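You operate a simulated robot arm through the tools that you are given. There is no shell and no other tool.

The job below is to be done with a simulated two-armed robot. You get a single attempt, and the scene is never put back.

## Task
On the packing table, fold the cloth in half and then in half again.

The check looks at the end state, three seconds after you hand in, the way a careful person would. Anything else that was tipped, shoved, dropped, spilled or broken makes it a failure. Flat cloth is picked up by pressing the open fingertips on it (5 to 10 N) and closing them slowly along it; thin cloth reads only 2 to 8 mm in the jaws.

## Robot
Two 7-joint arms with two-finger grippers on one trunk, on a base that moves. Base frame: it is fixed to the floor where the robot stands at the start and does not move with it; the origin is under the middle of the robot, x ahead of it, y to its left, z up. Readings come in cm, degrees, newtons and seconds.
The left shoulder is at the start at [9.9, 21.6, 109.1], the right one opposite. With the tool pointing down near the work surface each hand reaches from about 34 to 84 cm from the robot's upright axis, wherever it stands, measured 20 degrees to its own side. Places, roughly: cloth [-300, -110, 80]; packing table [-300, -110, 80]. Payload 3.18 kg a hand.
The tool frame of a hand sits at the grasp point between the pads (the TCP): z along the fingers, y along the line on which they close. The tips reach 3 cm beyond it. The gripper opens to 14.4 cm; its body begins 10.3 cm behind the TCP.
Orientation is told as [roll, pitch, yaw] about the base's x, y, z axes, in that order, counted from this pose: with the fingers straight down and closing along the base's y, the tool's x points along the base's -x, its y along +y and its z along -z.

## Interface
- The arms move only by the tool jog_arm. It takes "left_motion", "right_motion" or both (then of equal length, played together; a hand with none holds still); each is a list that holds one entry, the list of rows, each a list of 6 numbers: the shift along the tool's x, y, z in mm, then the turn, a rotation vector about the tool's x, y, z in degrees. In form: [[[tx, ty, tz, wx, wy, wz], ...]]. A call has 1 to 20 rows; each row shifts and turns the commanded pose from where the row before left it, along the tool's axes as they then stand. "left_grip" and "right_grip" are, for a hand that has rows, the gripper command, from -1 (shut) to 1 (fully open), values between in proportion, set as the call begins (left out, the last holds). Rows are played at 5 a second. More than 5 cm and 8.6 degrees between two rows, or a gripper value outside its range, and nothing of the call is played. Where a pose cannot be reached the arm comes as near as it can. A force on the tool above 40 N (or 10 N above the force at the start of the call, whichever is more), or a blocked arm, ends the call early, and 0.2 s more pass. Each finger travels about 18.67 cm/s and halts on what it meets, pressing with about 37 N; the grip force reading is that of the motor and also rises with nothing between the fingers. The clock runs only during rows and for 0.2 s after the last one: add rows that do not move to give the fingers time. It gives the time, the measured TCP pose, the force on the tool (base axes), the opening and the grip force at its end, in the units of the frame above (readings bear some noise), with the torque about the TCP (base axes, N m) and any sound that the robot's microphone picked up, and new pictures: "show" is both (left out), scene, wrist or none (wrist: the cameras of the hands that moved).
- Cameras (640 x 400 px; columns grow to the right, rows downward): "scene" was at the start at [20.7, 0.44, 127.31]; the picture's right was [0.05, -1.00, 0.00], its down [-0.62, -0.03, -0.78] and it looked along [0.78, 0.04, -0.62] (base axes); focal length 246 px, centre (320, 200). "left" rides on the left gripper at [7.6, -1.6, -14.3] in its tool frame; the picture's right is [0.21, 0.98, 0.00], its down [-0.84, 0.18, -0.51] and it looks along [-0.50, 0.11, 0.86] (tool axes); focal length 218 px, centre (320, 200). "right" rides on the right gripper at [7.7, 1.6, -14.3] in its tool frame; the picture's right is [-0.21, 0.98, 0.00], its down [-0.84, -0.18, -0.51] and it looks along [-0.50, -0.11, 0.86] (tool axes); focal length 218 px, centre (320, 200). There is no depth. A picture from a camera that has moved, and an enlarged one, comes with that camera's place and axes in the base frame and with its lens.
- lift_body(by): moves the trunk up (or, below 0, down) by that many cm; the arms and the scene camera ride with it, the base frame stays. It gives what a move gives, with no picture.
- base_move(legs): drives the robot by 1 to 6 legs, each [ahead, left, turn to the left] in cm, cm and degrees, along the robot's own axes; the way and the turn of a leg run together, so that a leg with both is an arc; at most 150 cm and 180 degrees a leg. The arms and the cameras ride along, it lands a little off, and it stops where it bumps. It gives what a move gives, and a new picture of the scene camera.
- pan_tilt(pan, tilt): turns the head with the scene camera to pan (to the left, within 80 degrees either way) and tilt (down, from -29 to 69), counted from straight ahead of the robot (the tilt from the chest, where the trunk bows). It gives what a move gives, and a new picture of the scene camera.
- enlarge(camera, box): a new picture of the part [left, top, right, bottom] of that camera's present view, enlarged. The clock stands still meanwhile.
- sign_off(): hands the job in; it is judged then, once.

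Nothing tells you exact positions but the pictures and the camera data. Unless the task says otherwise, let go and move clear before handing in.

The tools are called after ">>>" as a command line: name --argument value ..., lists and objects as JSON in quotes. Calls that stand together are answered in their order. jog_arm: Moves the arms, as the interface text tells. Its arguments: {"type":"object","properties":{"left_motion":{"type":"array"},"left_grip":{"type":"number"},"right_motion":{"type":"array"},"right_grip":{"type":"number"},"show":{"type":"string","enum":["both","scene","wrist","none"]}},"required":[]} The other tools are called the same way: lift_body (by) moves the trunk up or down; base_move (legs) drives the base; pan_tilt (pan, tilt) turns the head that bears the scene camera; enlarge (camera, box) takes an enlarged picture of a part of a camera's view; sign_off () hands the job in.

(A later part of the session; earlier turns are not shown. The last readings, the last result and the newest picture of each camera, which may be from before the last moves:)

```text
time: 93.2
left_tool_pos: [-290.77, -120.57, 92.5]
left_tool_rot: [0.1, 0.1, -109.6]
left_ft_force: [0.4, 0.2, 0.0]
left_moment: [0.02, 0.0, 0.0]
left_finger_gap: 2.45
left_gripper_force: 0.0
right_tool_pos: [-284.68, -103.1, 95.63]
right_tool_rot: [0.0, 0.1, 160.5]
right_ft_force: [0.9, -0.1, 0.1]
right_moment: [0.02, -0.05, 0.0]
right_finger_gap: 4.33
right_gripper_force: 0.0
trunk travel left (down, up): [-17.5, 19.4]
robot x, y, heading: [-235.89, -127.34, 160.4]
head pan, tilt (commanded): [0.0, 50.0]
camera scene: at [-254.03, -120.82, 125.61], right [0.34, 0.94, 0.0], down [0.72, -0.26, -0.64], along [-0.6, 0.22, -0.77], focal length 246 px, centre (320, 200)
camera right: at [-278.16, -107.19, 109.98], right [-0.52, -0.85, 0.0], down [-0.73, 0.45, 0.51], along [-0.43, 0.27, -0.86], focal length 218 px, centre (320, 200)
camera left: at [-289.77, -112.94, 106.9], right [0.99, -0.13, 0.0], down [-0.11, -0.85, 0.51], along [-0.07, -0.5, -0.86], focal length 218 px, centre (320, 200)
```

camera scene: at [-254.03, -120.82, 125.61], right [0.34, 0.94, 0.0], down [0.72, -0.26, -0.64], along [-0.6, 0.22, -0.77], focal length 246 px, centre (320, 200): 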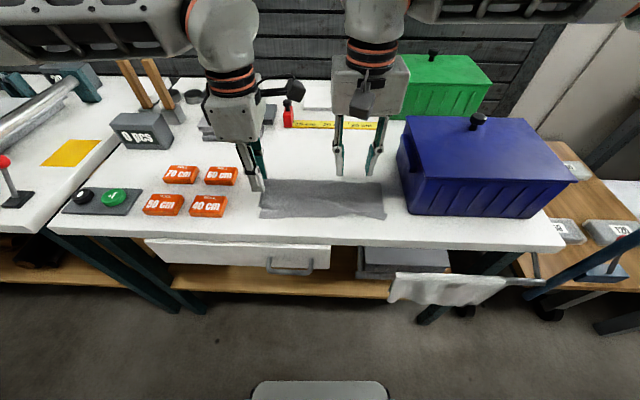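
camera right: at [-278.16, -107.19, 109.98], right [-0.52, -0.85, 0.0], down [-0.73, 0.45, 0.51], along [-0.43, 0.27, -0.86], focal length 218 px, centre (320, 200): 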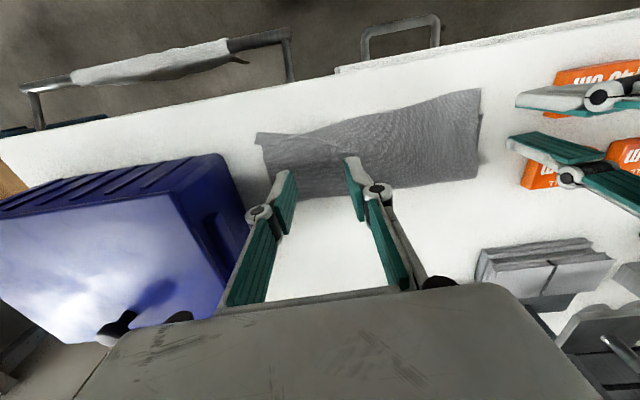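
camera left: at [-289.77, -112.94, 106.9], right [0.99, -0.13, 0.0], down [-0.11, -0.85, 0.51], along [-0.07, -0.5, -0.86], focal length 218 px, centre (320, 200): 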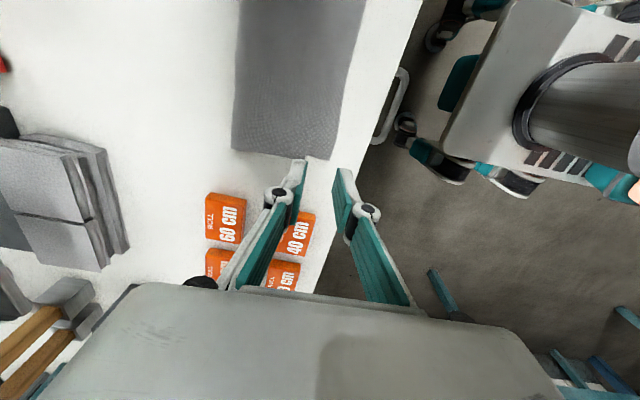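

>>> enlarge --camera "right" --box '[220, 70, 420, 230]'

>>> enlarge --camera "left" --box '[220, 60, 420, 220]'

```text
2.50 times, centred on (320, 150) of right
camera zoom: at [-278.16, -107.19, 109.98], right [-0.52, -0.85, 0.0], down [-0.73, 0.45, 0.51], along [-0.43, 0.27, -0.86], focal length 546 px, centre (320, 325)
```

zoom: 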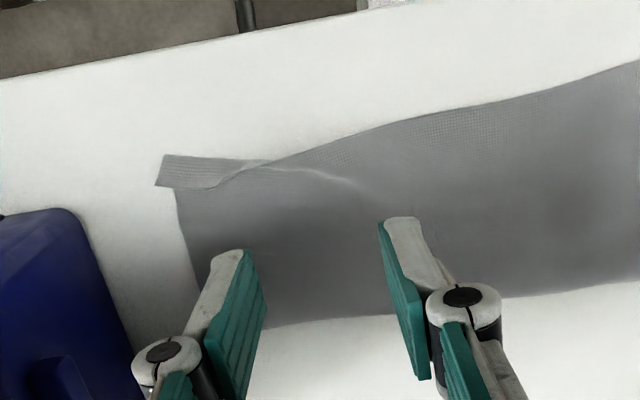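

```text
2.50 times, centred on (320, 140) of left
camera zoom: at [-289.77, -112.94, 106.9], right [0.99, -0.13, 0.0], down [-0.11, -0.85, 0.51], along [-0.07, -0.5, -0.86], focal length 546 px, centre (320, 350)
```

zoom: 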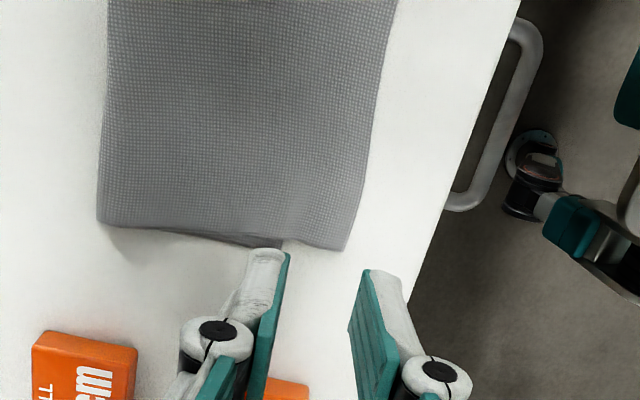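

Now I can see the curl clearly: it runs from r≈9 to the right corner. I'll shift the right hand 1.7 cm right, to just beside it, and lower both hands to just above the cloth.

>>> jog_arm --left_motion '[[[0, 0, 30, 0, 0, 0], [0, 0, 30, 0, 0, 0], [0, 0, 20, 0, 0, 0], [0, 0, 7, 0, 0, 0], [0, 0, 0, 0, 0, 0], [0, 0, 0, 0, 0, 0]]]' --right_motion '[[[0, -17, 0, 0, 0, 0], [0, 0, 40, 0, 0, 0], [0, 0, 40, 0, 0, 0], [0, 0, 30, 0, 0, 0], [0, 0, 8, 0, 0, 0], [0, 0, 0, 0, 0, 0]]]' --left_grip -0.72 --show "none"

>>> enlarge --camera "right" --box '[220, 70, 420, 230]'

>>> enlarge --camera "left" --box '[220, 60, 420, 220]'

```text
time: 94.6
left_tool_pos: [-290.56, -120.41, 83.83]
left_tool_rot: [0.0, 0.0, -109.7]
left_ft_force: [0.0, -0.6, 0.2]
left_moment: [0.01, 0.01, 0.03]
left_finger_gap: 2.0
left_gripper_force: 0.1
right_tool_pos: [-284.07, -101.28, 83.82]
right_tool_rot: [-0.1, 0.0, 160.3]
right_ft_force: [0.6, 0.1, 0.1]
right_moment: [-0.01, -0.02, -0.03]
right_finger_gap: 4.29
right_gripper_force: 0.1
trunk travel left (down, up): [-17.5, 19.4]
robot x, y, heading: [-235.75, -127.69, 160.2]
head pan, tilt (commanded): [0.0, 50.0]
```

```text
2.50 times, centred on (320, 150) of right
camera zoom: at [-277.44, -105.55, 98.2], right [-0.53, -0.85, 0.0], down [-0.73, 0.45, 0.51], along [-0.43, 0.27, -0.86], focal length 546 px, centre (320, 325)
```

zoom: 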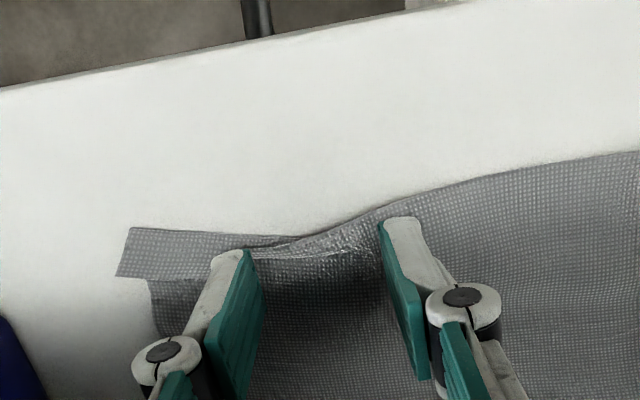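

```text
2.50 times, centred on (320, 140) of left
camera zoom: at [-289.63, -112.9, 98.13], right [0.99, -0.13, 0.0], down [-0.11, -0.85, 0.51], along [-0.07, -0.5, -0.86], focal length 546 px, centre (320, 350)
```

zoom: 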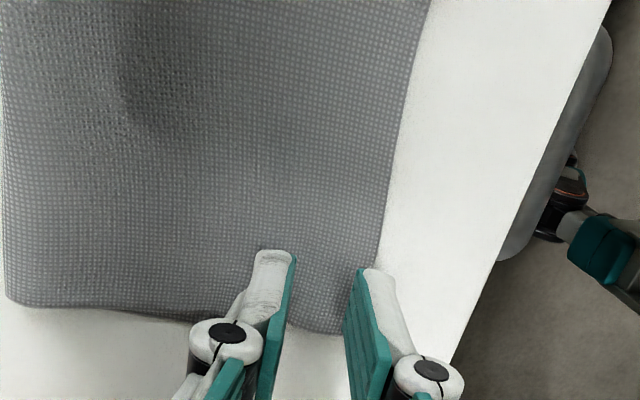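

Both hands are well placed over a single layer: the left over the overhang, the right straddling the arch. I'll lower to contact.

>>> jog_arm --left_motion '[[[0, 0, 5, 0, 0, 0], [0, 0, 3, 0, 0, 0], [0, 0, 1.5, 0, 0, 0], [0, 0, 0, 0, 0, 0], [0, 0, 0, 0, 0, 0]]]' --right_motion '[[[0, 0, 4, 0, 0, 0], [0, 0, 3, 0, 0, 0], [0, 0, 1, 0, 0, 0], [0, 0, 0, 0, 0, 0], [0, 0, 0, 0, 0, 0]]]' --show "none"

```text
time: 95.8
left_tool_pos: [-290.68, -120.64, 83.02]
left_tool_rot: [-0.3, 0.1, -109.7]
left_ft_force: [-2.0, -0.6, 10.6]
left_moment: [0.02, 0.22, 0.02]
left_finger_gap: 1.99
left_gripper_force: 0.1
right_tool_pos: [-283.98, -101.45, 83.17]
right_tool_rot: [-0.1, -0.1, 160.4]
right_ft_force: [-0.4, 0.7, 5.9]
right_moment: [0.12, -0.04, 0.03]
right_finger_gap: 4.35
right_gripper_force: 0.3
trunk travel left (down, up): [-17.5, 19.4]
robot x, y, heading: [-235.94, -127.38, 160.3]
head pan, tilt (commanded): [0.0, 50.0]
```

>>> jog_arm --left_motion '[[[0, 0, 0, 0, 0, 0], [0, 0, 0, 0, 0, 0]]]' --right_motion '[[[0, 0, 0.8, 0, 0, 0], [0, 0, 0, 0, 0, 0]]]' --left_grip -0.76 --right_grip -0.48 --show "none"

>>> jog_arm --left_motion '[[[0, 0, 0.3, 0, 0, 0], [0, 0, 0, 0, 0, 0]]]' --right_motion '[[[0, 0, 0.8, 0, 0, 0], [0, 0, 0, 0, 0, 0]]]' --left_grip -0.8 --right_grip -0.56 --show "none"

>>> jog_arm --left_motion '[[[0, 0, 0.3, 0, 0, 0], [0, 0, 0, 0, 0, 0]]]' --right_motion '[[[0, 0, 0.6, 0, 0, 0], [0, 0, 0, 0, 0, 0]]]' --left_grip -0.84 --right_grip -0.64 --show "none"

>>> enlarge --camera "right" --box '[220, 70, 420, 230]'

>>> enlarge --camera "left" --box '[220, 60, 420, 220]'

```text
time: 96.4
left_tool_pos: [-290.63, -120.78, 82.92]
left_tool_rot: [-0.1, 0.0, -109.7]
left_ft_force: [0.6, 0.8, 7.5]
left_moment: [0.0, 0.05, 0.0]
left_finger_gap: 1.67
left_gripper_force: 0.0
right_tool_pos: [-284.03, -101.5, 83.27]
right_tool_rot: [-0.1, -0.1, 160.2]
right_ft_force: [-0.1, 1.2, 12.5]
right_moment: [0.07, 0.01, 0.03]
right_finger_gap: 3.7
right_gripper_force: 0.0
trunk travel left (down, up): [-17.5, 19.4]
robot x, y, heading: [-235.7, -127.4, 160.5]
head pan, tilt (commanded): [0.0, 50.0]
```

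```text
time: 97.0
left_tool_pos: [-290.59, -120.7, 82.93]
left_tool_rot: [-0.1, 0.0, -109.7]
left_ft_force: [0.9, -0.2, 7.2]
left_moment: [0.03, 0.06, -0.01]
left_finger_gap: 1.33
left_gripper_force: 0.0
right_tool_pos: [-283.98, -101.59, 83.06]
right_tool_rot: [0.0, -0.1, 160.5]
right_ft_force: [0.4, 0.6, 18.6]
right_moment: [-0.1, 0.01, -0.04]
right_finger_gap: 2.58
right_gripper_force: 0.2
trunk travel left (down, up): [-17.5, 19.4]
robot x, y, heading: [-235.87, -127.37, 160.3]
head pan, tilt (commanded): [0.0, 50.0]
```

```text
time: 97.6
left_tool_pos: [-290.57, -120.56, 82.99]
left_tool_rot: [-0.2, 0.0, -109.8]
left_ft_force: [1.0, -1.2, 7.0]
left_moment: [0.01, 0.09, 0.01]
left_finger_gap: 1.02
left_gripper_force: 0.1
right_tool_pos: [-284.0, -101.5, 82.89]
right_tool_rot: [0.0, -0.2, 160.4]
right_ft_force: [0.0, -0.5, 26.4]
right_moment: [-0.12, 0.07, 0.02]
right_finger_gap: 2.52
right_gripper_force: 0.0
trunk travel left (down, up): [-17.5, 19.4]
robot x, y, heading: [-235.69, -127.54, 160.5]
head pan, tilt (commanded): [0.0, 50.0]
```

```text
2.50 times, centred on (320, 150) of right
camera zoom: at [-277.29, -105.73, 97.4], right [-0.53, -0.85, 0.0], down [-0.73, 0.45, 0.51], along [-0.43, 0.27, -0.86], focal length 546 px, centre (320, 325)
```

zoom: 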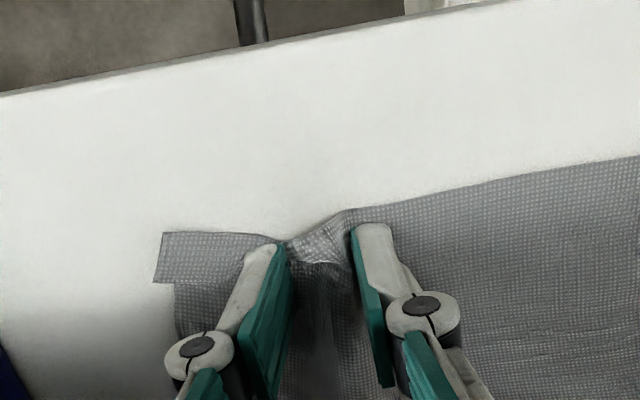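

```text
2.50 times, centred on (320, 140) of left
camera zoom: at [-289.48, -112.93, 97.32], right [0.99, -0.13, 0.0], down [-0.11, -0.85, 0.51], along [-0.07, -0.5, -0.86], focal length 546 px, centre (320, 350)
```

zoom: 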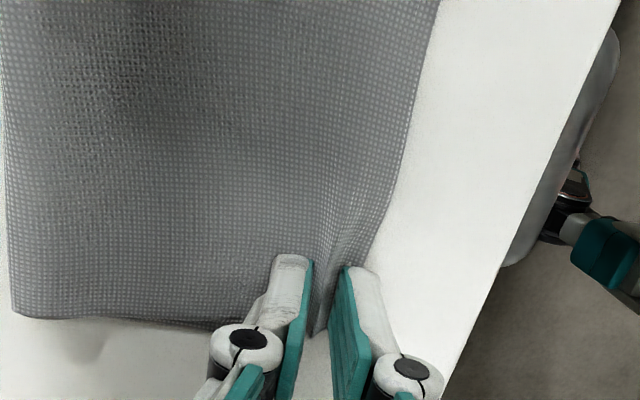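

Ridges form on both. The right hand presses too hard (26 N); I'll ease it 2.5 mm and continue closing.

>>> jog_arm --left_motion '[[[0, 0, 0, 0, 0, 0], [0, 0, 0, 0, 0, 0]]]' --right_motion '[[[0, 0, -2.2, 0, 0, 0], [0, 0, 0, 0, 0, 0]]]' --left_grip -0.9 --right_grip -0.7 --show "none"

>>> jog_arm --left_motion '[[[0, 0, 0, 0, 0, 0], [0, 0, 0, 0, 0, 0]]]' --right_motion '[[[0, 0, 0, 0, 0, 0], [0, 0, 0, 0, 0, 0]]]' --left_grip -1 --right_grip -0.77 --show "none"

>>> jog_arm --left_motion '[[[0, 0, 0, 0, 0, 0], [0, 0, 0, 0, 0, 0]]]' --right_motion '[[[0, 0, 0.3, 0, 0, 0], [0, 0, 0, 0, 0, 0]]]' --left_grip -1 --right_grip -0.84 --show "none"

>>> enlarge --camera "right" --box '[220, 70, 420, 230]'

```text
time: 98.2
left_tool_pos: [-290.61, -120.48, 82.85]
left_tool_rot: [-0.2, 0.0, -109.7]
left_ft_force: [1.0, -0.8, 12.0]
left_moment: [0.01, 0.07, -0.02]
left_finger_gap: 0.51
left_gripper_force: 0.1
right_tool_pos: [-283.98, -101.45, 82.91]
right_tool_rot: [0.0, 0.1, 160.3]
right_ft_force: [-0.4, -0.1, 12.2]
right_moment: [-0.07, 0.05, 0.0]
right_finger_gap: 2.1
right_gripper_force: 0.1
trunk travel left (down, up): [-17.5, 19.4]
robot x, y, heading: [-235.85, -127.32, 160.3]
head pan, tilt (commanded): [0.0, 50.0]
```

```text
time: 98.8
left_tool_pos: [-290.57, -120.51, 82.8]
left_tool_rot: [0.0, 0.0, -109.6]
left_ft_force: [0.2, -2.3, 29.0]
left_moment: [0.03, 0.12, -0.03]
left_finger_gap: 0.24
left_gripper_force: 39.3
right_tool_pos: [-284.0, -101.45, 83.0]
right_tool_rot: [-0.1, 0.0, 160.4]
right_ft_force: [-0.1, -0.9, 6.5]
right_moment: [0.0, -0.02, -0.02]
right_finger_gap: 1.53
right_gripper_force: 0.0
trunk travel left (down, up): [-17.5, 19.4]
robot x, y, heading: [-235.94, -127.46, 160.1]
head pan, tilt (commanded): [0.0, 50.0]
```

```text
time: 99.4
left_tool_pos: [-290.56, -120.58, 82.85]
left_tool_rot: [-0.1, 0.0, -109.7]
left_ft_force: [-2.0, 2.1, 6.6]
left_moment: [-0.22, -0.19, -0.03]
left_finger_gap: 0.5
left_gripper_force: 32.8
right_tool_pos: [-283.99, -101.43, 83.0]
right_tool_rot: [0.0, 0.0, 160.4]
right_ft_force: [1.5, -1.0, 2.6]
right_moment: [0.01, -0.02, 0.03]
right_finger_gap: 1.11
right_gripper_force: 0.0
trunk travel left (down, up): [-17.5, 19.4]
robot x, y, heading: [-236.08, -127.65, 160.4]
head pan, tilt (commanded): [0.0, 50.0]
```

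```text
2.50 times, centred on (320, 150) of right
camera zoom: at [-277.37, -105.7, 97.39], right [-0.53, -0.85, 0.0], down [-0.73, 0.45, 0.51], along [-0.43, 0.27, -0.86], focal length 546 px, centre (320, 325)
```

zoom: 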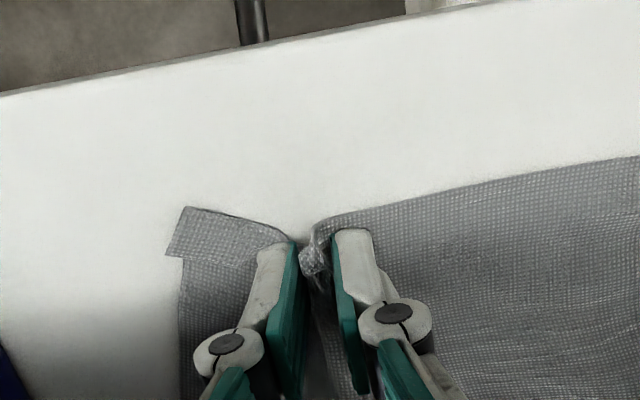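

Both jaws are gathering the cloth; I'll finish closing the right hand.

>>> jog_arm --right_motion '[[[0, 0, 0.5, 0, 0, 0], [0, 0, 0, 0, 0, 0]]]' --right_grip -0.92 --show "none"

>>> jog_arm --right_motion '[[[0, 0, 0, 0, 0, 0], [0, 0, 0, 0, 0, 0], [0, 0, 0, 0, 0, 0]]]' --right_grip -1 --show "none"

>>> jog_arm --left_motion '[[[0, 0, -6, 0, 0, 0], [0, 0, -8, 0, 0, 0], [0, 0, -8, 0, 0, 0], [0, 0, -8, 0, 0, 0], [0, 0, 0, 0, 0, 0]]]' --right_motion '[[[0, 0, -6, 0, 0, 0], [0, 0, -8, 0, 0, 0], [0, 0, -8, 0, 0, 0], [0, 0, -8, 0, 0, 0], [0, 0, 0, 0, 0, 0]]]' --show "both"

>>> enlarge --camera "scene" --box '[250, 140, 410, 230]'

```text
time: 100.0
left_tool_pos: [-290.58, -120.52, 82.76]
left_tool_rot: [-0.2, 0.0, -109.7]
left_ft_force: [-0.6, 0.8, 16.7]
left_moment: [-0.01, 0.22, 0.03]
left_finger_gap: 0.62
left_gripper_force: 39.5
right_tool_pos: [-284.02, -101.51, 82.94]
right_tool_rot: [-0.1, -0.1, 160.3]
right_ft_force: [0.0, 0.0, 0.3]
right_moment: [-0.02, -0.02, 0.0]
right_finger_gap: 0.57
right_gripper_force: 0.6
trunk travel left (down, up): [-17.5, 19.4]
robot x, y, heading: [-235.58, -127.56, 160.4]
head pan, tilt (commanded): [0.0, 50.0]
```

```text
time: 100.8
left_tool_pos: [-290.53, -120.64, 82.99]
left_tool_rot: [-0.1, 0.1, -109.7]
left_ft_force: [0.1, -2.1, 31.9]
left_moment: [0.68, 0.15, -0.02]
left_finger_gap: 0.0
left_gripper_force: 30.7
right_tool_pos: [-284.01, -101.45, 82.95]
right_tool_rot: [0.0, 0.0, 160.3]
right_ft_force: [1.0, 0.8, 10.8]
right_moment: [0.14, -0.05, 0.03]
right_finger_gap: 0.35
right_gripper_force: 40.9
trunk travel left (down, up): [-17.5, 19.4]
robot x, y, heading: [-235.88, -127.45, 160.2]
head pan, tilt (commanded): [0.0, 50.0]
```

```text
time: 102.0
left_tool_pos: [-290.63, -120.65, 85.83]
left_tool_rot: [0.0, 0.0, -109.5]
left_ft_force: [-0.6, 0.7, 1.4]
left_moment: [0.03, -0.07, 0.01]
left_finger_gap: 0.06
left_gripper_force: 26.2
right_tool_pos: [-284.08, -101.5, 86.02]
right_tool_rot: [0.0, 0.0, 160.4]
right_ft_force: [0.1, -2.2, 0.9]
right_moment: [-0.06, 0.04, 0.01]
right_finger_gap: 0.51
right_gripper_force: 44.7
trunk travel left (down, up): [-17.5, 19.4]
robot x, y, heading: [-236.12, -127.44, 160.7]
head pan, tilt (commanded): [0.0, 50.0]
camera scene: at [-253.91, -120.79, 125.64], right [0.34, 0.94, 0.0], down [0.72, -0.26, -0.64], along [-0.61, 0.22, -0.77], focal length 246 px, centre (320, 200)
camera right: at [-277.46, -105.69, 100.45], right [-0.53, -0.85, 0.0], down [-0.73, 0.45, 0.51], along [-0.43, 0.27, -0.86], focal length 218 px, centre (320, 200)
camera left: at [-289.66, -112.91, 100.2], right [0.99, -0.13, 0.0], down [-0.11, -0.85, 0.51], along [-0.07, -0.5, -0.86], focal length 218 px, centre (320, 200)
```

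scene: 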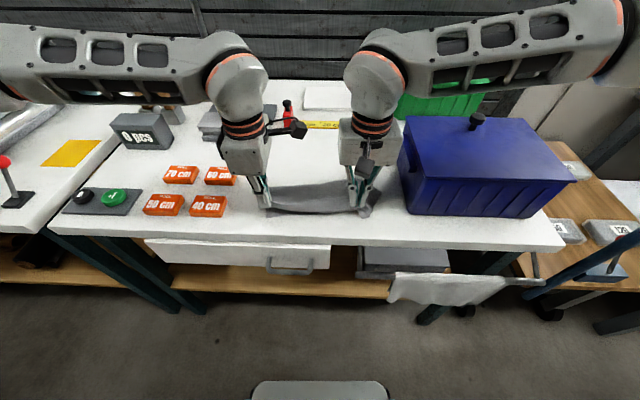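
right: 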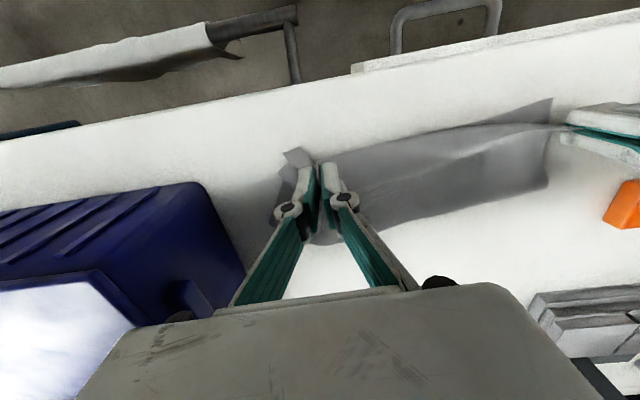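
left: 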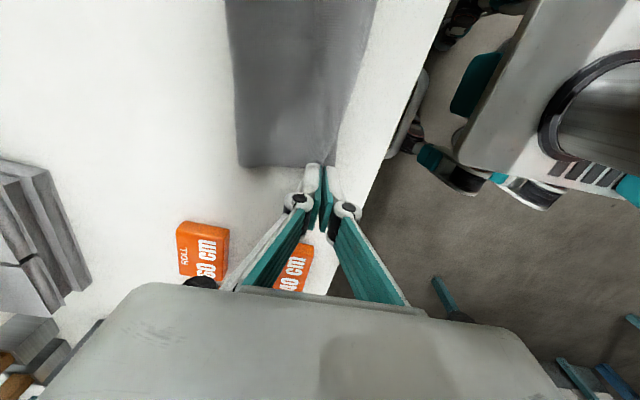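

```text
4.00 times, centred on (330, 185) of scene
camera zoom: at [-253.91, -120.79, 125.64], right [0.34, 0.94, 0.0], down [0.72, -0.26, -0.64], along [-0.61, 0.22, -0.77], focal length 986 px, centre (280, 260)
```

zoom: 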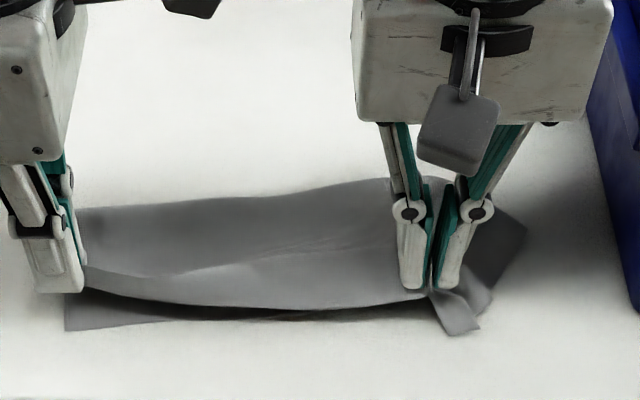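

The top layer is lifted at both hands. I'll raise it further and toward the crease so the curled corner can hang free, then look.

>>> jog_arm --left_motion '[[[0, -4, -12, 0, 0, 0], [0, -6, -12, 0, 0, 0], [0, -8, -12, 0, 0, 0], [0, -10, -10, 0, 0, 0], [0, -12, -6, 0, 0, 0], [0, 0, 0, 0, 0, 0]]]' --right_motion '[[[-4, 0, -12, 0, 0, 0], [-6, 0, -12, 0, 0, 0], [-8, 0, -12, 0, 0, 0], [-10, 0, -10, 0, 0, 0], [-12, 0, -6, 0, 0, 0], [0, 0, 0, 0, 0, 0]]]' --show "both"

>>> enlarge --camera "scene" --box '[250, 130, 410, 230]'

```text
time: 103.4
left_tool_pos: [-294.46, -119.22, 91.05]
left_tool_rot: [0.0, 0.0, -109.7]
left_ft_force: [0.0, -0.7, 2.4]
left_moment: [0.0, -0.01, -0.02]
left_finger_gap: 0.0
left_gripper_force: 29.4
right_tool_pos: [-287.93, -100.08, 91.25]
right_tool_rot: [-0.1, 0.0, 160.3]
right_ft_force: [-0.5, 1.0, -1.2]
right_moment: [0.04, 0.02, -0.02]
right_finger_gap: 0.55
right_gripper_force: 36.8
trunk travel left (down, up): [-17.5, 19.4]
robot x, y, heading: [-235.73, -127.11, 160.2]
head pan, tilt (commanded): [0.0, 50.0]
camera scene: at [-253.89, -120.77, 125.65], right [0.34, 0.94, 0.0], down [0.72, -0.26, -0.64], along [-0.61, 0.22, -0.77], focal length 246 px, centre (320, 200)
camera right: at [-281.21, -104.29, 105.69], right [-0.53, -0.85, 0.0], down [-0.73, 0.45, 0.51], along [-0.43, 0.27, -0.86], focal length 218 px, centre (320, 200)
camera left: at [-293.41, -111.49, 105.39], right [0.99, -0.13, 0.0], down [-0.11, -0.85, 0.51], along [-0.07, -0.5, -0.86], focal length 218 px, centre (320, 200)
```

scene: 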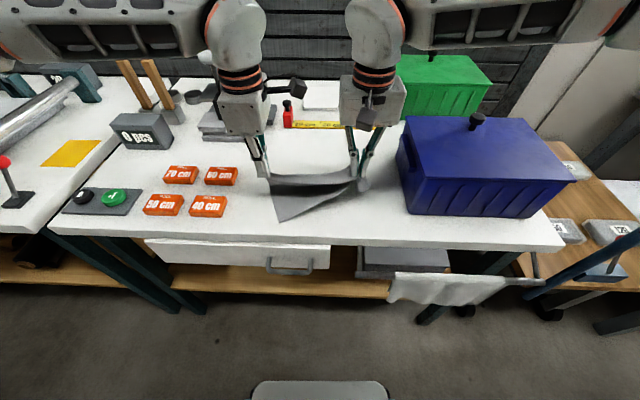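
right: 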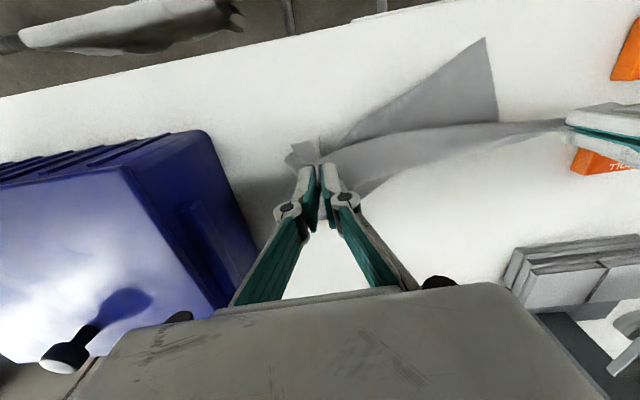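
left: 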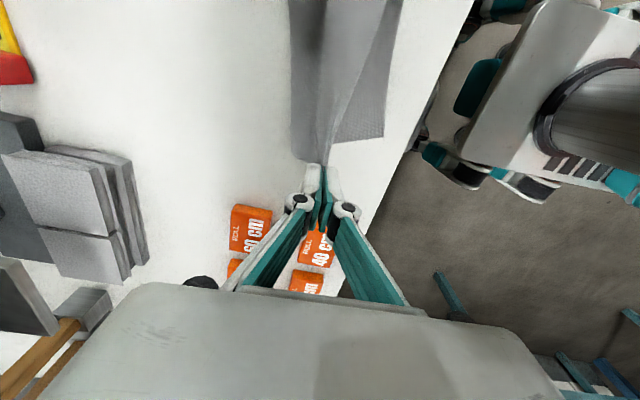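

```text
4.00 times, centred on (330, 180) of scene
camera zoom: at [-253.89, -120.77, 125.65], right [0.34, 0.94, 0.0], down [0.72, -0.26, -0.64], along [-0.61, 0.22, -0.77], focal length 986 px, centre (280, 280)
```

zoom: 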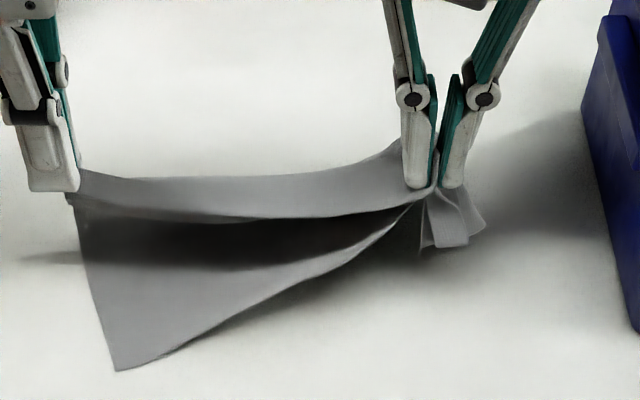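

The right jaw has caught both layers, so I'll not continue with it. I'll lower the right hand back to the table and release there, while the left keeps its corner lifted.

>>> jog_arm --right_motion '[[[10, 0, 15, 0, 0, 0], [10, 0, 15, 0, 0, 0], [10, 0, 15, 0, 0, 0], [8, 0, 15, 0, 0, 0], [0, 0, 15, 0, 0, 0], [0, 0, 5, 0, 0, 0], [0, 0, 0, 0, 0, 0]]]' --show "none"

>>> jog_arm --right_motion '[[[0, 0, -1, 0, 0, 0], [0, 0, 0, 0, 0, 0], [0, 0, 0, 0, 0, 0], [0, 0, -15, 0, 0, 0], [0, 0, -30, 0, 0, 0], [0, 0, -40, 0, 0, 0], [0, -30, -20, 0, 0, 0], [30, -30, 0, 0, 0, 0]]]' --right_grip -0.45 --show "scene"

>>> enlarge --camera "scene" --box '[250, 130, 410, 230]'

```text
time: 105.0
left_tool_pos: [-294.41, -119.29, 91.1]
left_tool_rot: [0.0, 0.1, -109.8]
left_ft_force: [0.8, 1.8, -0.6]
left_moment: [0.09, -0.02, -0.03]
left_finger_gap: 0.07
left_gripper_force: 34.2
right_tool_pos: [-284.25, -101.42, 83.19]
right_tool_rot: [0.0, 0.0, 160.4]
right_ft_force: [1.7, 7.0, 3.8]
right_moment: [0.29, -0.13, -0.02]
right_finger_gap: 0.09
right_gripper_force: 29.2
trunk travel left (down, up): [-17.5, 19.4]
robot x, y, heading: [-235.82, -127.51, 160.4]
head pan, tilt (commanded): [0.0, 50.0]
```

```text
time: 106.8
left_tool_pos: [-294.39, -119.21, 91.02]
left_tool_rot: [0.0, 0.0, -109.6]
left_ft_force: [0.2, 1.0, 0.4]
left_moment: [-0.03, 0.06, 0.0]
left_finger_gap: 0.06
left_gripper_force: 32.9
right_tool_pos: [-279.15, -96.59, 93.76]
right_tool_rot: [0.1, -0.1, 160.4]
right_ft_force: [0.3, 0.0, 0.1]
right_moment: [-0.02, 0.01, 0.01]
right_finger_gap: 3.95
right_gripper_force: 0.2
trunk travel left (down, up): [-17.5, 19.4]
robot x, y, heading: [-235.81, -127.37, 160.7]
head pan, tilt (commanded): [0.0, 50.0]
camera scene: at [-253.83, -120.74, 125.67], right [0.34, 0.94, 0.0], down [0.72, -0.26, -0.64], along [-0.61, 0.22, -0.77], focal length 246 px, centre (320, 200)
```

scene: 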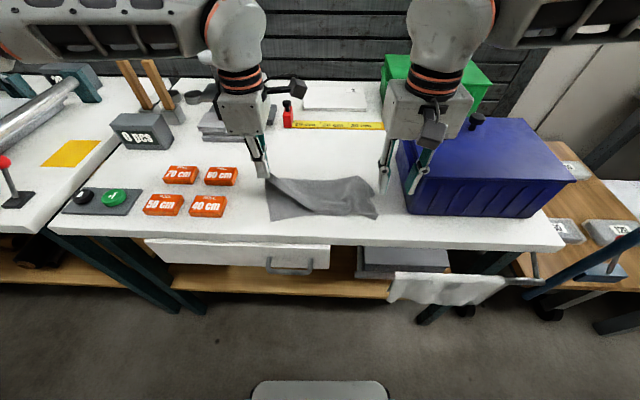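

```text
4.00 times, centred on (330, 180) of scene
camera zoom: at [-253.83, -120.74, 125.67], right [0.34, 0.94, 0.0], down [0.72, -0.26, -0.64], along [-0.61, 0.22, -0.77], focal length 986 px, centre (280, 280)
```

zoom: 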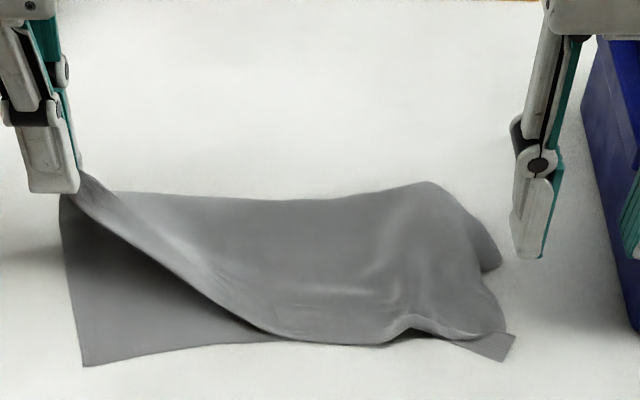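

The right side is down again. Now I'll carry the left corner back up and over to the far side to reopen the fold from the left.

>>> jog_arm --left_motion '[[[0, -10, -8, 0, 0, 0], [0, -10, -8, 0, 0, 0], [0, -10, -6, 0, 0, 0], [0, -10, -4, 0, 0, 0], [0, -12, 0, 0, 0, 0], [0, -12, 0, 0, 0, 0], [0, -12, 3, 0, 0, 0], [0, -12, 5, 0, 0, 0], [0, -14, 8, 0, 0, 0], [0, -14, 10, 0, 0, 0], [0, -14, 10, 0, 0, 0], [0, -14, 12, 0, 0, 0], [0, -14, 12, 0, 0, 0], [0, -14, 12, 0, 0, 0], [0, -10, 12, 0, 0, 0], [0, 0, 0, 0, 0, 0]]]' --show "scene"

>>> enlarge --camera "scene" --box '[250, 120, 410, 230]'

```text
time: 110.2
left_tool_pos: [-311.59, -113.04, 85.3]
left_tool_rot: [-0.1, -0.1, -109.7]
left_ft_force: [0.5, 0.1, 0.1]
left_moment: [0.0, 0.0, 0.02]
left_finger_gap: 0.09
left_gripper_force: 32.7
right_tool_pos: [-279.29, -96.68, 93.65]
right_tool_rot: [0.0, 0.0, 160.3]
right_ft_force: [-0.4, 0.5, 0.5]
right_moment: [-0.02, 0.02, 0.01]
right_finger_gap: 3.96
right_gripper_force: 0.1
trunk travel left (down, up): [-17.5, 19.4]
robot x, y, heading: [-235.8, -127.24, 160.2]
head pan, tilt (commanded): [0.0, 50.0]
camera scene: at [-253.9, -120.81, 125.66], right [0.34, 0.94, 0.0], down [0.72, -0.26, -0.64], along [-0.61, 0.22, -0.77], focal length 246 px, centre (320, 200)
```

scene: 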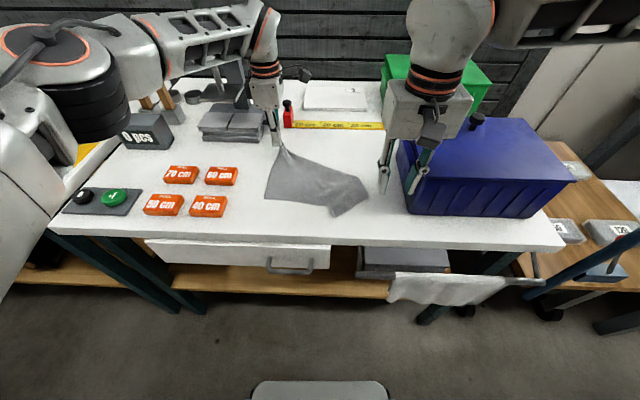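

```text
3.64 times, centred on (330, 175) of scene
camera zoom: at [-253.9, -120.81, 125.66], right [0.34, 0.94, 0.0], down [0.72, -0.26, -0.64], along [-0.61, 0.22, -0.77], focal length 896 px, centre (284, 291)
```

zoom: 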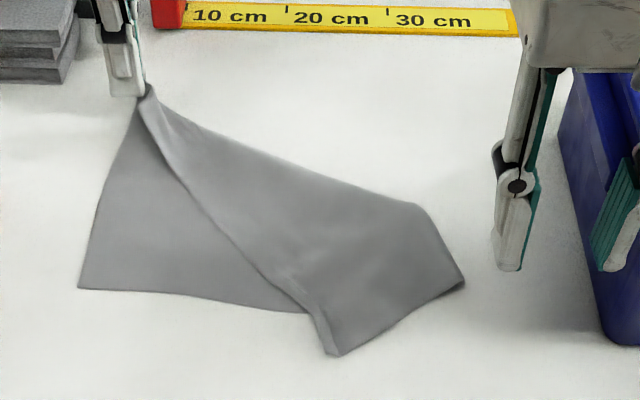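

The fold is reopened on the left; the flap's tip (the original far-right corner) lies at about f=33, r=3, overhanging the near edge as a single layer. I'll bring the right hand over that tip.

>>> jog_arm --right_motion '[[[0, 33, 0, 0, 0, 0], [0, 33, 0, 0, 0, 0], [0, 33, 0, 0, 0, 0], [-30, 0, 30, 0, 0, 0], [0, 0, 35, 0, 0, 0], [0, 0, 20, 0, 0, 0], [0, 0, 0, 0, 0, 0]]]' --right_grip -0.62 --show "none"

>>> enlarge --camera "right" --box '[220, 70, 420, 230]'

>>> enlarge --camera "scene" --box '[250, 120, 410, 230]'

```text
time: 111.8
left_tool_pos: [-311.39, -113.0, 85.2]
left_tool_rot: [0.0, 0.0, -109.7]
left_ft_force: [0.3, -0.9, -0.6]
left_moment: [0.02, 0.01, 0.0]
left_finger_gap: 0.08
left_gripper_force: 32.5
right_tool_pos: [-285.46, -104.82, 85.26]
right_tool_rot: [0.0, -0.1, 160.4]
right_ft_force: [-0.1, 0.6, 0.1]
right_moment: [0.01, 0.0, 0.0]
right_finger_gap: 2.73
right_gripper_force: 0.0
trunk travel left (down, up): [-17.5, 19.4]
robot x, y, heading: [-235.87, -127.49, 160.4]
head pan, tilt (commanded): [0.0, 50.0]
```

```text
2.50 times, centred on (320, 150) of right
camera zoom: at [-278.84, -109.03, 99.54], right [-0.52, -0.85, 0.0], down [-0.73, 0.45, 0.51], along [-0.43, 0.27, -0.86], focal length 546 px, centre (320, 325)
```

zoom: 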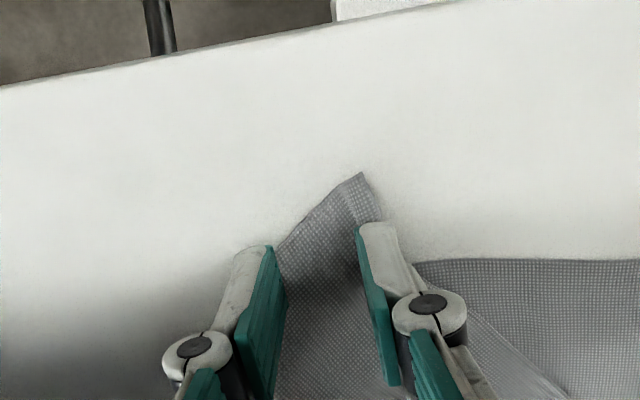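

```text
3.64 times, centred on (330, 175) of scene
camera zoom: at [-253.9, -120.8, 125.66], right [0.34, 0.94, 0.0], down [0.72, -0.26, -0.64], along [-0.61, 0.22, -0.77], focal length 896 px, centre (284, 291)
```

zoom: 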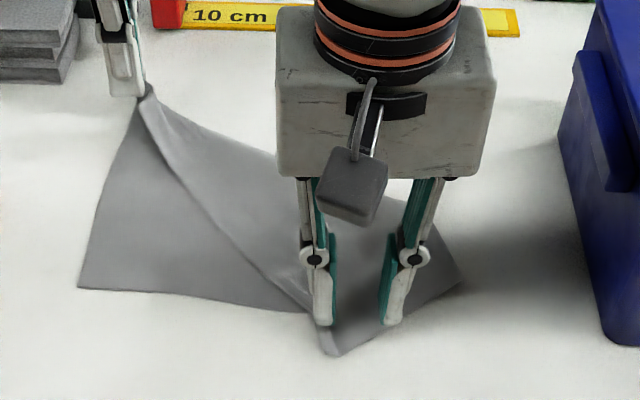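

The right fingers straddle the flap's tip nicely. I'll press and close on it.

>>> jog_arm --right_motion '[[[0, 0, 10, 0, 0, 0], [0, 0, 8, 0, 0, 0], [0, 0, 4, 0, 0, 0], [0, 0, 1.5, 0, 0, 0], [0, 0, 0, 0, 0, 0], [0, 0, 0, 0, 0, 0]]]' --show "none"

>>> jog_arm --right_motion '[[[0, 0, 0.5, 0, 0, 0], [0, 0, 0, 0, 0, 0]]]' --right_grip -0.68 --show "none"

>>> jog_arm --right_motion '[[[0, 0, 0.5, 0, 0, 0], [0, 0, 0, 0, 0, 0]]]' --right_grip -0.74 --show "none"

>>> enlarge --camera "right" --box '[220, 70, 420, 230]'

```text
time: 113.2
left_tool_pos: [-311.47, -113.16, 85.35]
left_tool_rot: [-0.2, 0.0, -109.7]
left_ft_force: [0.3, 0.4, 0.6]
left_moment: [0.03, 0.01, 0.02]
left_finger_gap: 0.08
left_gripper_force: 33.6
right_tool_pos: [-285.46, -104.92, 83.14]
right_tool_rot: [0.1, -0.1, 160.4]
right_ft_force: [-0.6, -0.8, 14.6]
right_moment: [-0.27, 0.15, 0.02]
right_finger_gap: 2.66
right_gripper_force: 0.1
trunk travel left (down, up): [-17.5, 19.4]
robot x, y, heading: [-236.23, -127.31, 160.1]
head pan, tilt (commanded): [0.0, 50.0]
```

```text
time: 113.8
left_tool_pos: [-311.46, -113.02, 85.26]
left_tool_rot: [-0.1, 0.0, -109.7]
left_ft_force: [0.7, -0.5, 0.2]
left_moment: [0.03, -0.02, 0.01]
left_finger_gap: 0.06
left_gripper_force: 33.2
right_tool_pos: [-285.41, -104.99, 82.92]
right_tool_rot: [0.0, -0.1, 160.4]
right_ft_force: [-0.9, -1.7, 14.1]
right_moment: [-0.05, 0.09, 0.0]
right_finger_gap: 2.32
right_gripper_force: 0.1
trunk travel left (down, up): [-17.5, 19.4]
robot x, y, heading: [-236.11, -127.36, 160.1]
head pan, tilt (commanded): [0.0, 50.0]
```

```text
time: 114.4
left_tool_pos: [-311.62, -113.0, 85.17]
left_tool_rot: [0.0, -0.1, -109.8]
left_ft_force: [0.3, 0.3, -0.1]
left_moment: [-0.01, 0.0, -0.02]
left_finger_gap: 0.1
left_gripper_force: 32.5
right_tool_pos: [-285.46, -104.92, 82.95]
right_tool_rot: [0.0, 0.0, 160.3]
right_ft_force: [1.5, 0.1, 14.0]
right_moment: [0.11, 0.04, -0.05]
right_finger_gap: 1.97
right_gripper_force: 0.0
trunk travel left (down, up): [-17.5, 19.4]
robot x, y, heading: [-235.75, -127.14, 160.2]
head pan, tilt (commanded): [0.0, 50.0]
```

```text
2.50 times, centred on (320, 150) of right
camera zoom: at [-278.83, -109.22, 97.3], right [-0.53, -0.85, 0.0], down [-0.73, 0.45, 0.51], along [-0.43, 0.27, -0.86], focal length 546 px, centre (320, 325)
```

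zoom: 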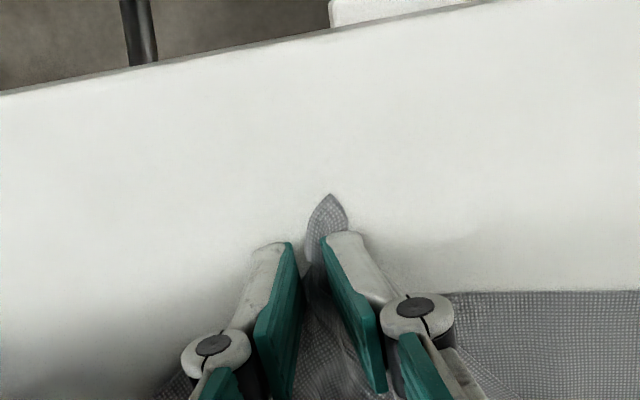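

The corner is bunching up between the fingers. I'll close fully and lift a little.

>>> jog_arm --right_motion '[[[0, 0, 0, 0, 0, 0], [0, 0, 0, 0, 0, 0]]]' --right_grip -0.82 --show "none"

>>> jog_arm --right_motion '[[[0, 0, 0, 0, 0, 0], [0, 0, 0, 0, 0, 0]]]' --right_grip -0.9 --show "none"

>>> jog_arm --right_motion '[[[0, 0, 0, 0, 0, 0], [0, 0, 0, 0, 0, 0], [0, 0, 0, 0, 0, 0], [0, 0, -10, 0, 0, 0], [0, 0, -15, 0, 0, 0], [0, 0, -15, 0, 0, 0], [0, 0, -15, 0, 0, 0], [0, 0, 0, 0, 0, 0]]]' --right_grip -1 --show "scene"

>>> enlarge --camera "scene" --box '[250, 120, 410, 230]'

>>> enlarge --camera "right" --box '[220, 70, 420, 230]'

```text
time: 115.0
left_tool_pos: [-311.45, -113.04, 85.35]
left_tool_rot: [0.0, 0.0, -109.7]
left_ft_force: [-0.2, 0.2, 0.1]
left_moment: [0.02, -0.05, 0.0]
left_finger_gap: 0.07
left_gripper_force: 32.7
right_tool_pos: [-285.53, -104.89, 82.94]
right_tool_rot: [0.1, -0.1, 160.4]
right_ft_force: [0.9, -0.4, 11.6]
right_moment: [0.05, 0.08, 0.01]
right_finger_gap: 1.24
right_gripper_force: 0.0
trunk travel left (down, up): [-17.5, 19.4]
robot x, y, heading: [-235.89, -127.37, 160.4]
head pan, tilt (commanded): [0.0, 50.0]
```

```text
time: 115.6
left_tool_pos: [-311.52, -113.04, 85.27]
left_tool_rot: [0.1, 0.1, -109.7]
left_ft_force: [-0.2, 0.3, 0.3]
left_moment: [0.01, 0.01, -0.02]
left_finger_gap: 0.07
left_gripper_force: 33.3
right_tool_pos: [-285.5, -105.07, 82.8]
right_tool_rot: [0.0, 0.0, 160.3]
right_ft_force: [1.2, 0.8, 9.8]
right_moment: [-0.02, 0.06, 0.01]
right_finger_gap: 0.61
right_gripper_force: 0.1
trunk travel left (down, up): [-17.5, 19.4]
robot x, y, heading: [-236.06, -127.78, 160.2]
head pan, tilt (commanded): [0.0, 50.0]
```

```text
time: 117.4
left_tool_pos: [-311.5, -113.02, 85.12]
left_tool_rot: [0.0, 0.0, -109.7]
left_ft_force: [-0.4, 0.0, -0.3]
left_moment: [0.01, 0.01, -0.03]
left_finger_gap: 0.07
left_gripper_force: 33.2
right_tool_pos: [-285.46, -105.11, 88.2]
right_tool_rot: [0.1, 0.1, 160.5]
right_ft_force: [-0.5, -1.2, -1.8]
right_moment: [0.0, -0.06, -0.01]
right_finger_gap: 0.71
right_gripper_force: 42.8
trunk travel left (down, up): [-17.5, 19.4]
robot x, y, heading: [-235.74, -127.53, 160.6]
head pan, tilt (commanded): [0.0, 50.0]
camera scene: at [-253.93, -120.77, 125.63], right [0.34, 0.94, 0.0], down [0.72, -0.26, -0.64], along [-0.61, 0.22, -0.77], focal length 246 px, centre (320, 200)
```

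scene: 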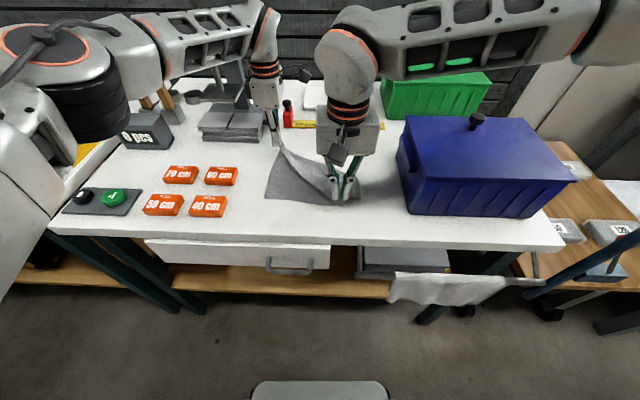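

```text
3.64 times, centred on (330, 175) of scene
camera zoom: at [-253.93, -120.77, 125.63], right [0.34, 0.94, 0.0], down [0.72, -0.26, -0.64], along [-0.61, 0.22, -0.77], focal length 896 px, centre (284, 291)
```

zoom: 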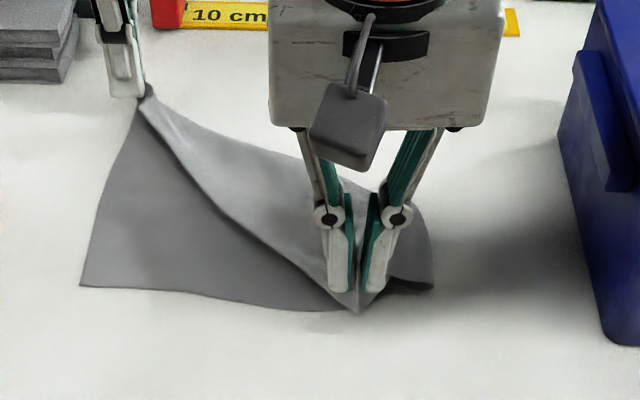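

```text
2.50 times, centred on (320, 150) of right
camera zoom: at [-278.84, -109.33, 102.7], right [-0.53, -0.85, 0.0], down [-0.73, 0.45, 0.51], along [-0.43, 0.27, -0.86], focal length 546 px, centre (320, 325)
```

zoom: 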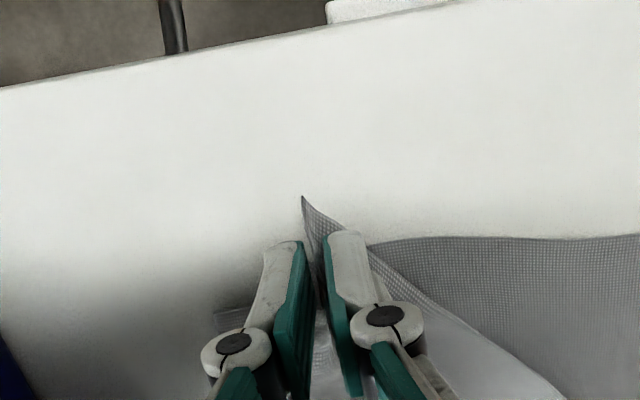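

The corner is held. I'll carry it up and over toward the far right in stages.

>>> jog_arm --right_motion '[[[-6, -3, -12, 0, 0, 0], [-8, -4, -12, 0, 0, 0], [-10, -4, -12, 0, 0, 0], [-12, -5, -10, 0, 0, 0], [-12, -5, -8, 0, 0, 0], [0, 0, 0, 0, 0, 0]]]' --show "scene"

>>> enlarge --camera "scene" --box '[250, 120, 410, 230]'

>>> enlarge --camera "left" --box '[200, 0, 640, 250]'

```text
time: 118.8
left_tool_pos: [-311.58, -113.13, 85.26]
left_tool_rot: [0.0, 0.0, -109.7]
left_ft_force: [0.4, -0.3, 0.2]
left_moment: [0.04, 0.01, -0.01]
left_finger_gap: 0.1
left_gripper_force: 33.9
right_tool_pos: [-289.36, -101.44, 93.79]
right_tool_rot: [-0.1, 0.0, 160.5]
right_ft_force: [-2.0, -2.0, -4.9]
right_moment: [-0.05, -0.1, 0.03]
right_finger_gap: 0.34
right_gripper_force: 29.8
trunk travel left (down, up): [-17.5, 19.4]
robot x, y, heading: [-235.8, -127.34, 160.1]
head pan, tilt (commanded): [0.0, 50.0]
camera scene: at [-253.92, -120.79, 125.64], right [0.34, 0.94, 0.0], down [0.72, -0.26, -0.64], along [-0.61, 0.22, -0.77], focal length 246 px, centre (320, 200)
```

scene: 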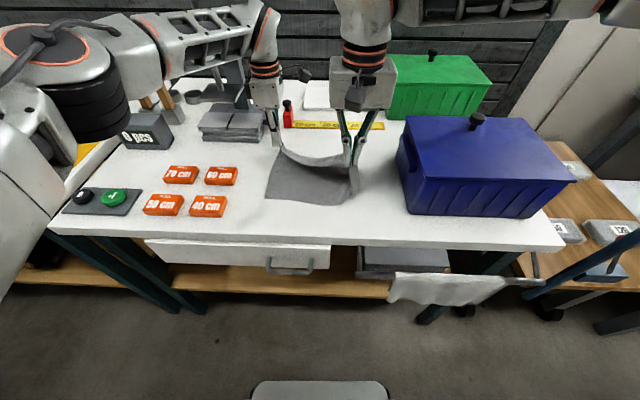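

```text
3.64 times, centred on (330, 175) of scene
camera zoom: at [-253.92, -120.79, 125.64], right [0.34, 0.94, 0.0], down [0.72, -0.26, -0.64], along [-0.61, 0.22, -0.77], focal length 896 px, centre (284, 291)
```

zoom: 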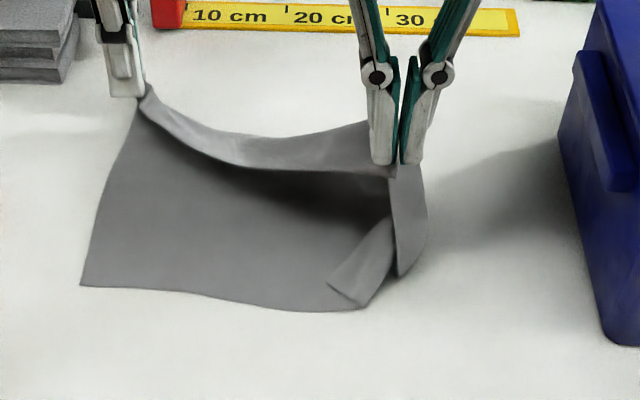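

```text
1.45 times, centred on (420, 125) of left
camera zoom: at [-310.53, -105.37, 99.58], right [0.99, -0.13, 0.0], down [-0.11, -0.85, 0.51], along [-0.07, -0.5, -0.86], focal length 318 px, centre (174, 309)
```

zoom: 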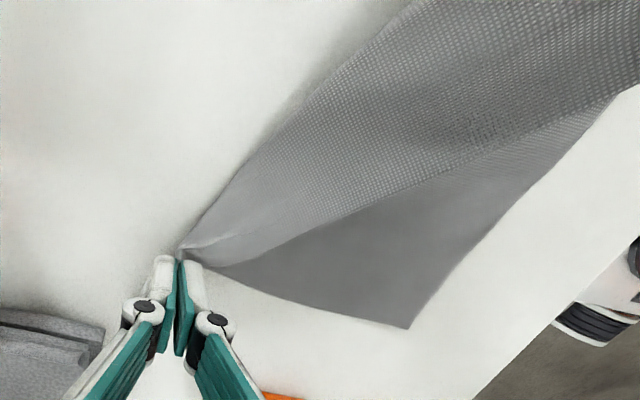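

The flap is opening up; the near-right corner has folded over a little. I'll carry the right hand on to the far right to stretch the far edge between both hands.

>>> jog_arm --right_motion '[[[-16, -5, -2, 0, 0, 0], [-16, -6, -2, 0, 0, 0], [-16, -7, 0, 0, 0, 0], [-18, -7, 0, 0, 0, 0], [-18, -7, 3, 0, 0, 0], [-18, -7, 5, 0, 0, 0], [-18, -7, 8, 0, 0, 0], [-18, -7, 10, 0, 0, 0], [-15, -7, 12, 0, 0, 0], [-12, -2, 12, 0, 0, 0], [0, 0, 10, 0, 0, 0], [0, 0, 0, 0, 0, 0]]]' --show "scene"

>>> enlarge --camera "scene" --box '[240, 110, 410, 230]'

```text
time: 121.4
left_tool_pos: [-311.48, -112.97, 85.29]
left_tool_rot: [0.0, 0.0, -109.7]
left_ft_force: [0.6, 0.5, 0.5]
left_moment: [-0.01, 0.02, -0.01]
left_finger_gap: 0.08
left_gripper_force: 33.2
right_tool_pos: [-300.5, -91.95, 90.59]
right_tool_rot: [0.1, 0.0, 160.4]
right_ft_force: [-1.3, -2.7, -0.9]
right_moment: [0.27, -0.09, 0.01]
right_finger_gap: 0.54
right_gripper_force: 44.8
right hand out of reach, approached as far as the arm can: row 9, 10
trunk travel left (down, up): [-17.5, 19.4]
robot x, y, heading: [-235.73, -127.57, 160.4]
head pan, tilt (commanded): [0.0, 50.0]
camera scene: at [-253.89, -120.82, 125.66], right [0.34, 0.94, 0.0], down [0.72, -0.26, -0.64], along [-0.61, 0.22, -0.77], focal length 246 px, centre (320, 200)
```

scene: 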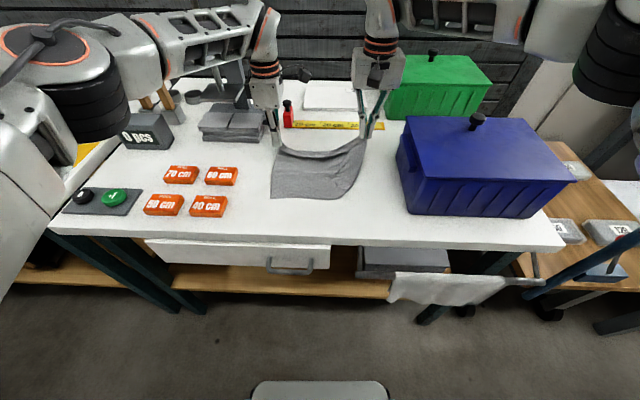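

```text
3.33 times, centred on (325, 170) of scene
camera zoom: at [-253.89, -120.82, 125.66], right [0.34, 0.94, 0.0], down [0.72, -0.26, -0.64], along [-0.61, 0.22, -0.77], focal length 822 px, centre (303, 300)
```

zoom: 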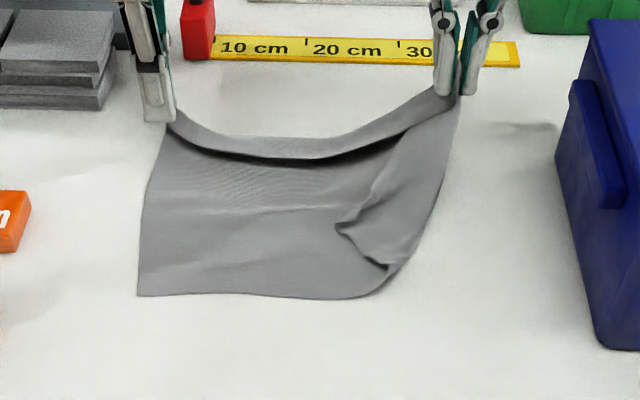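

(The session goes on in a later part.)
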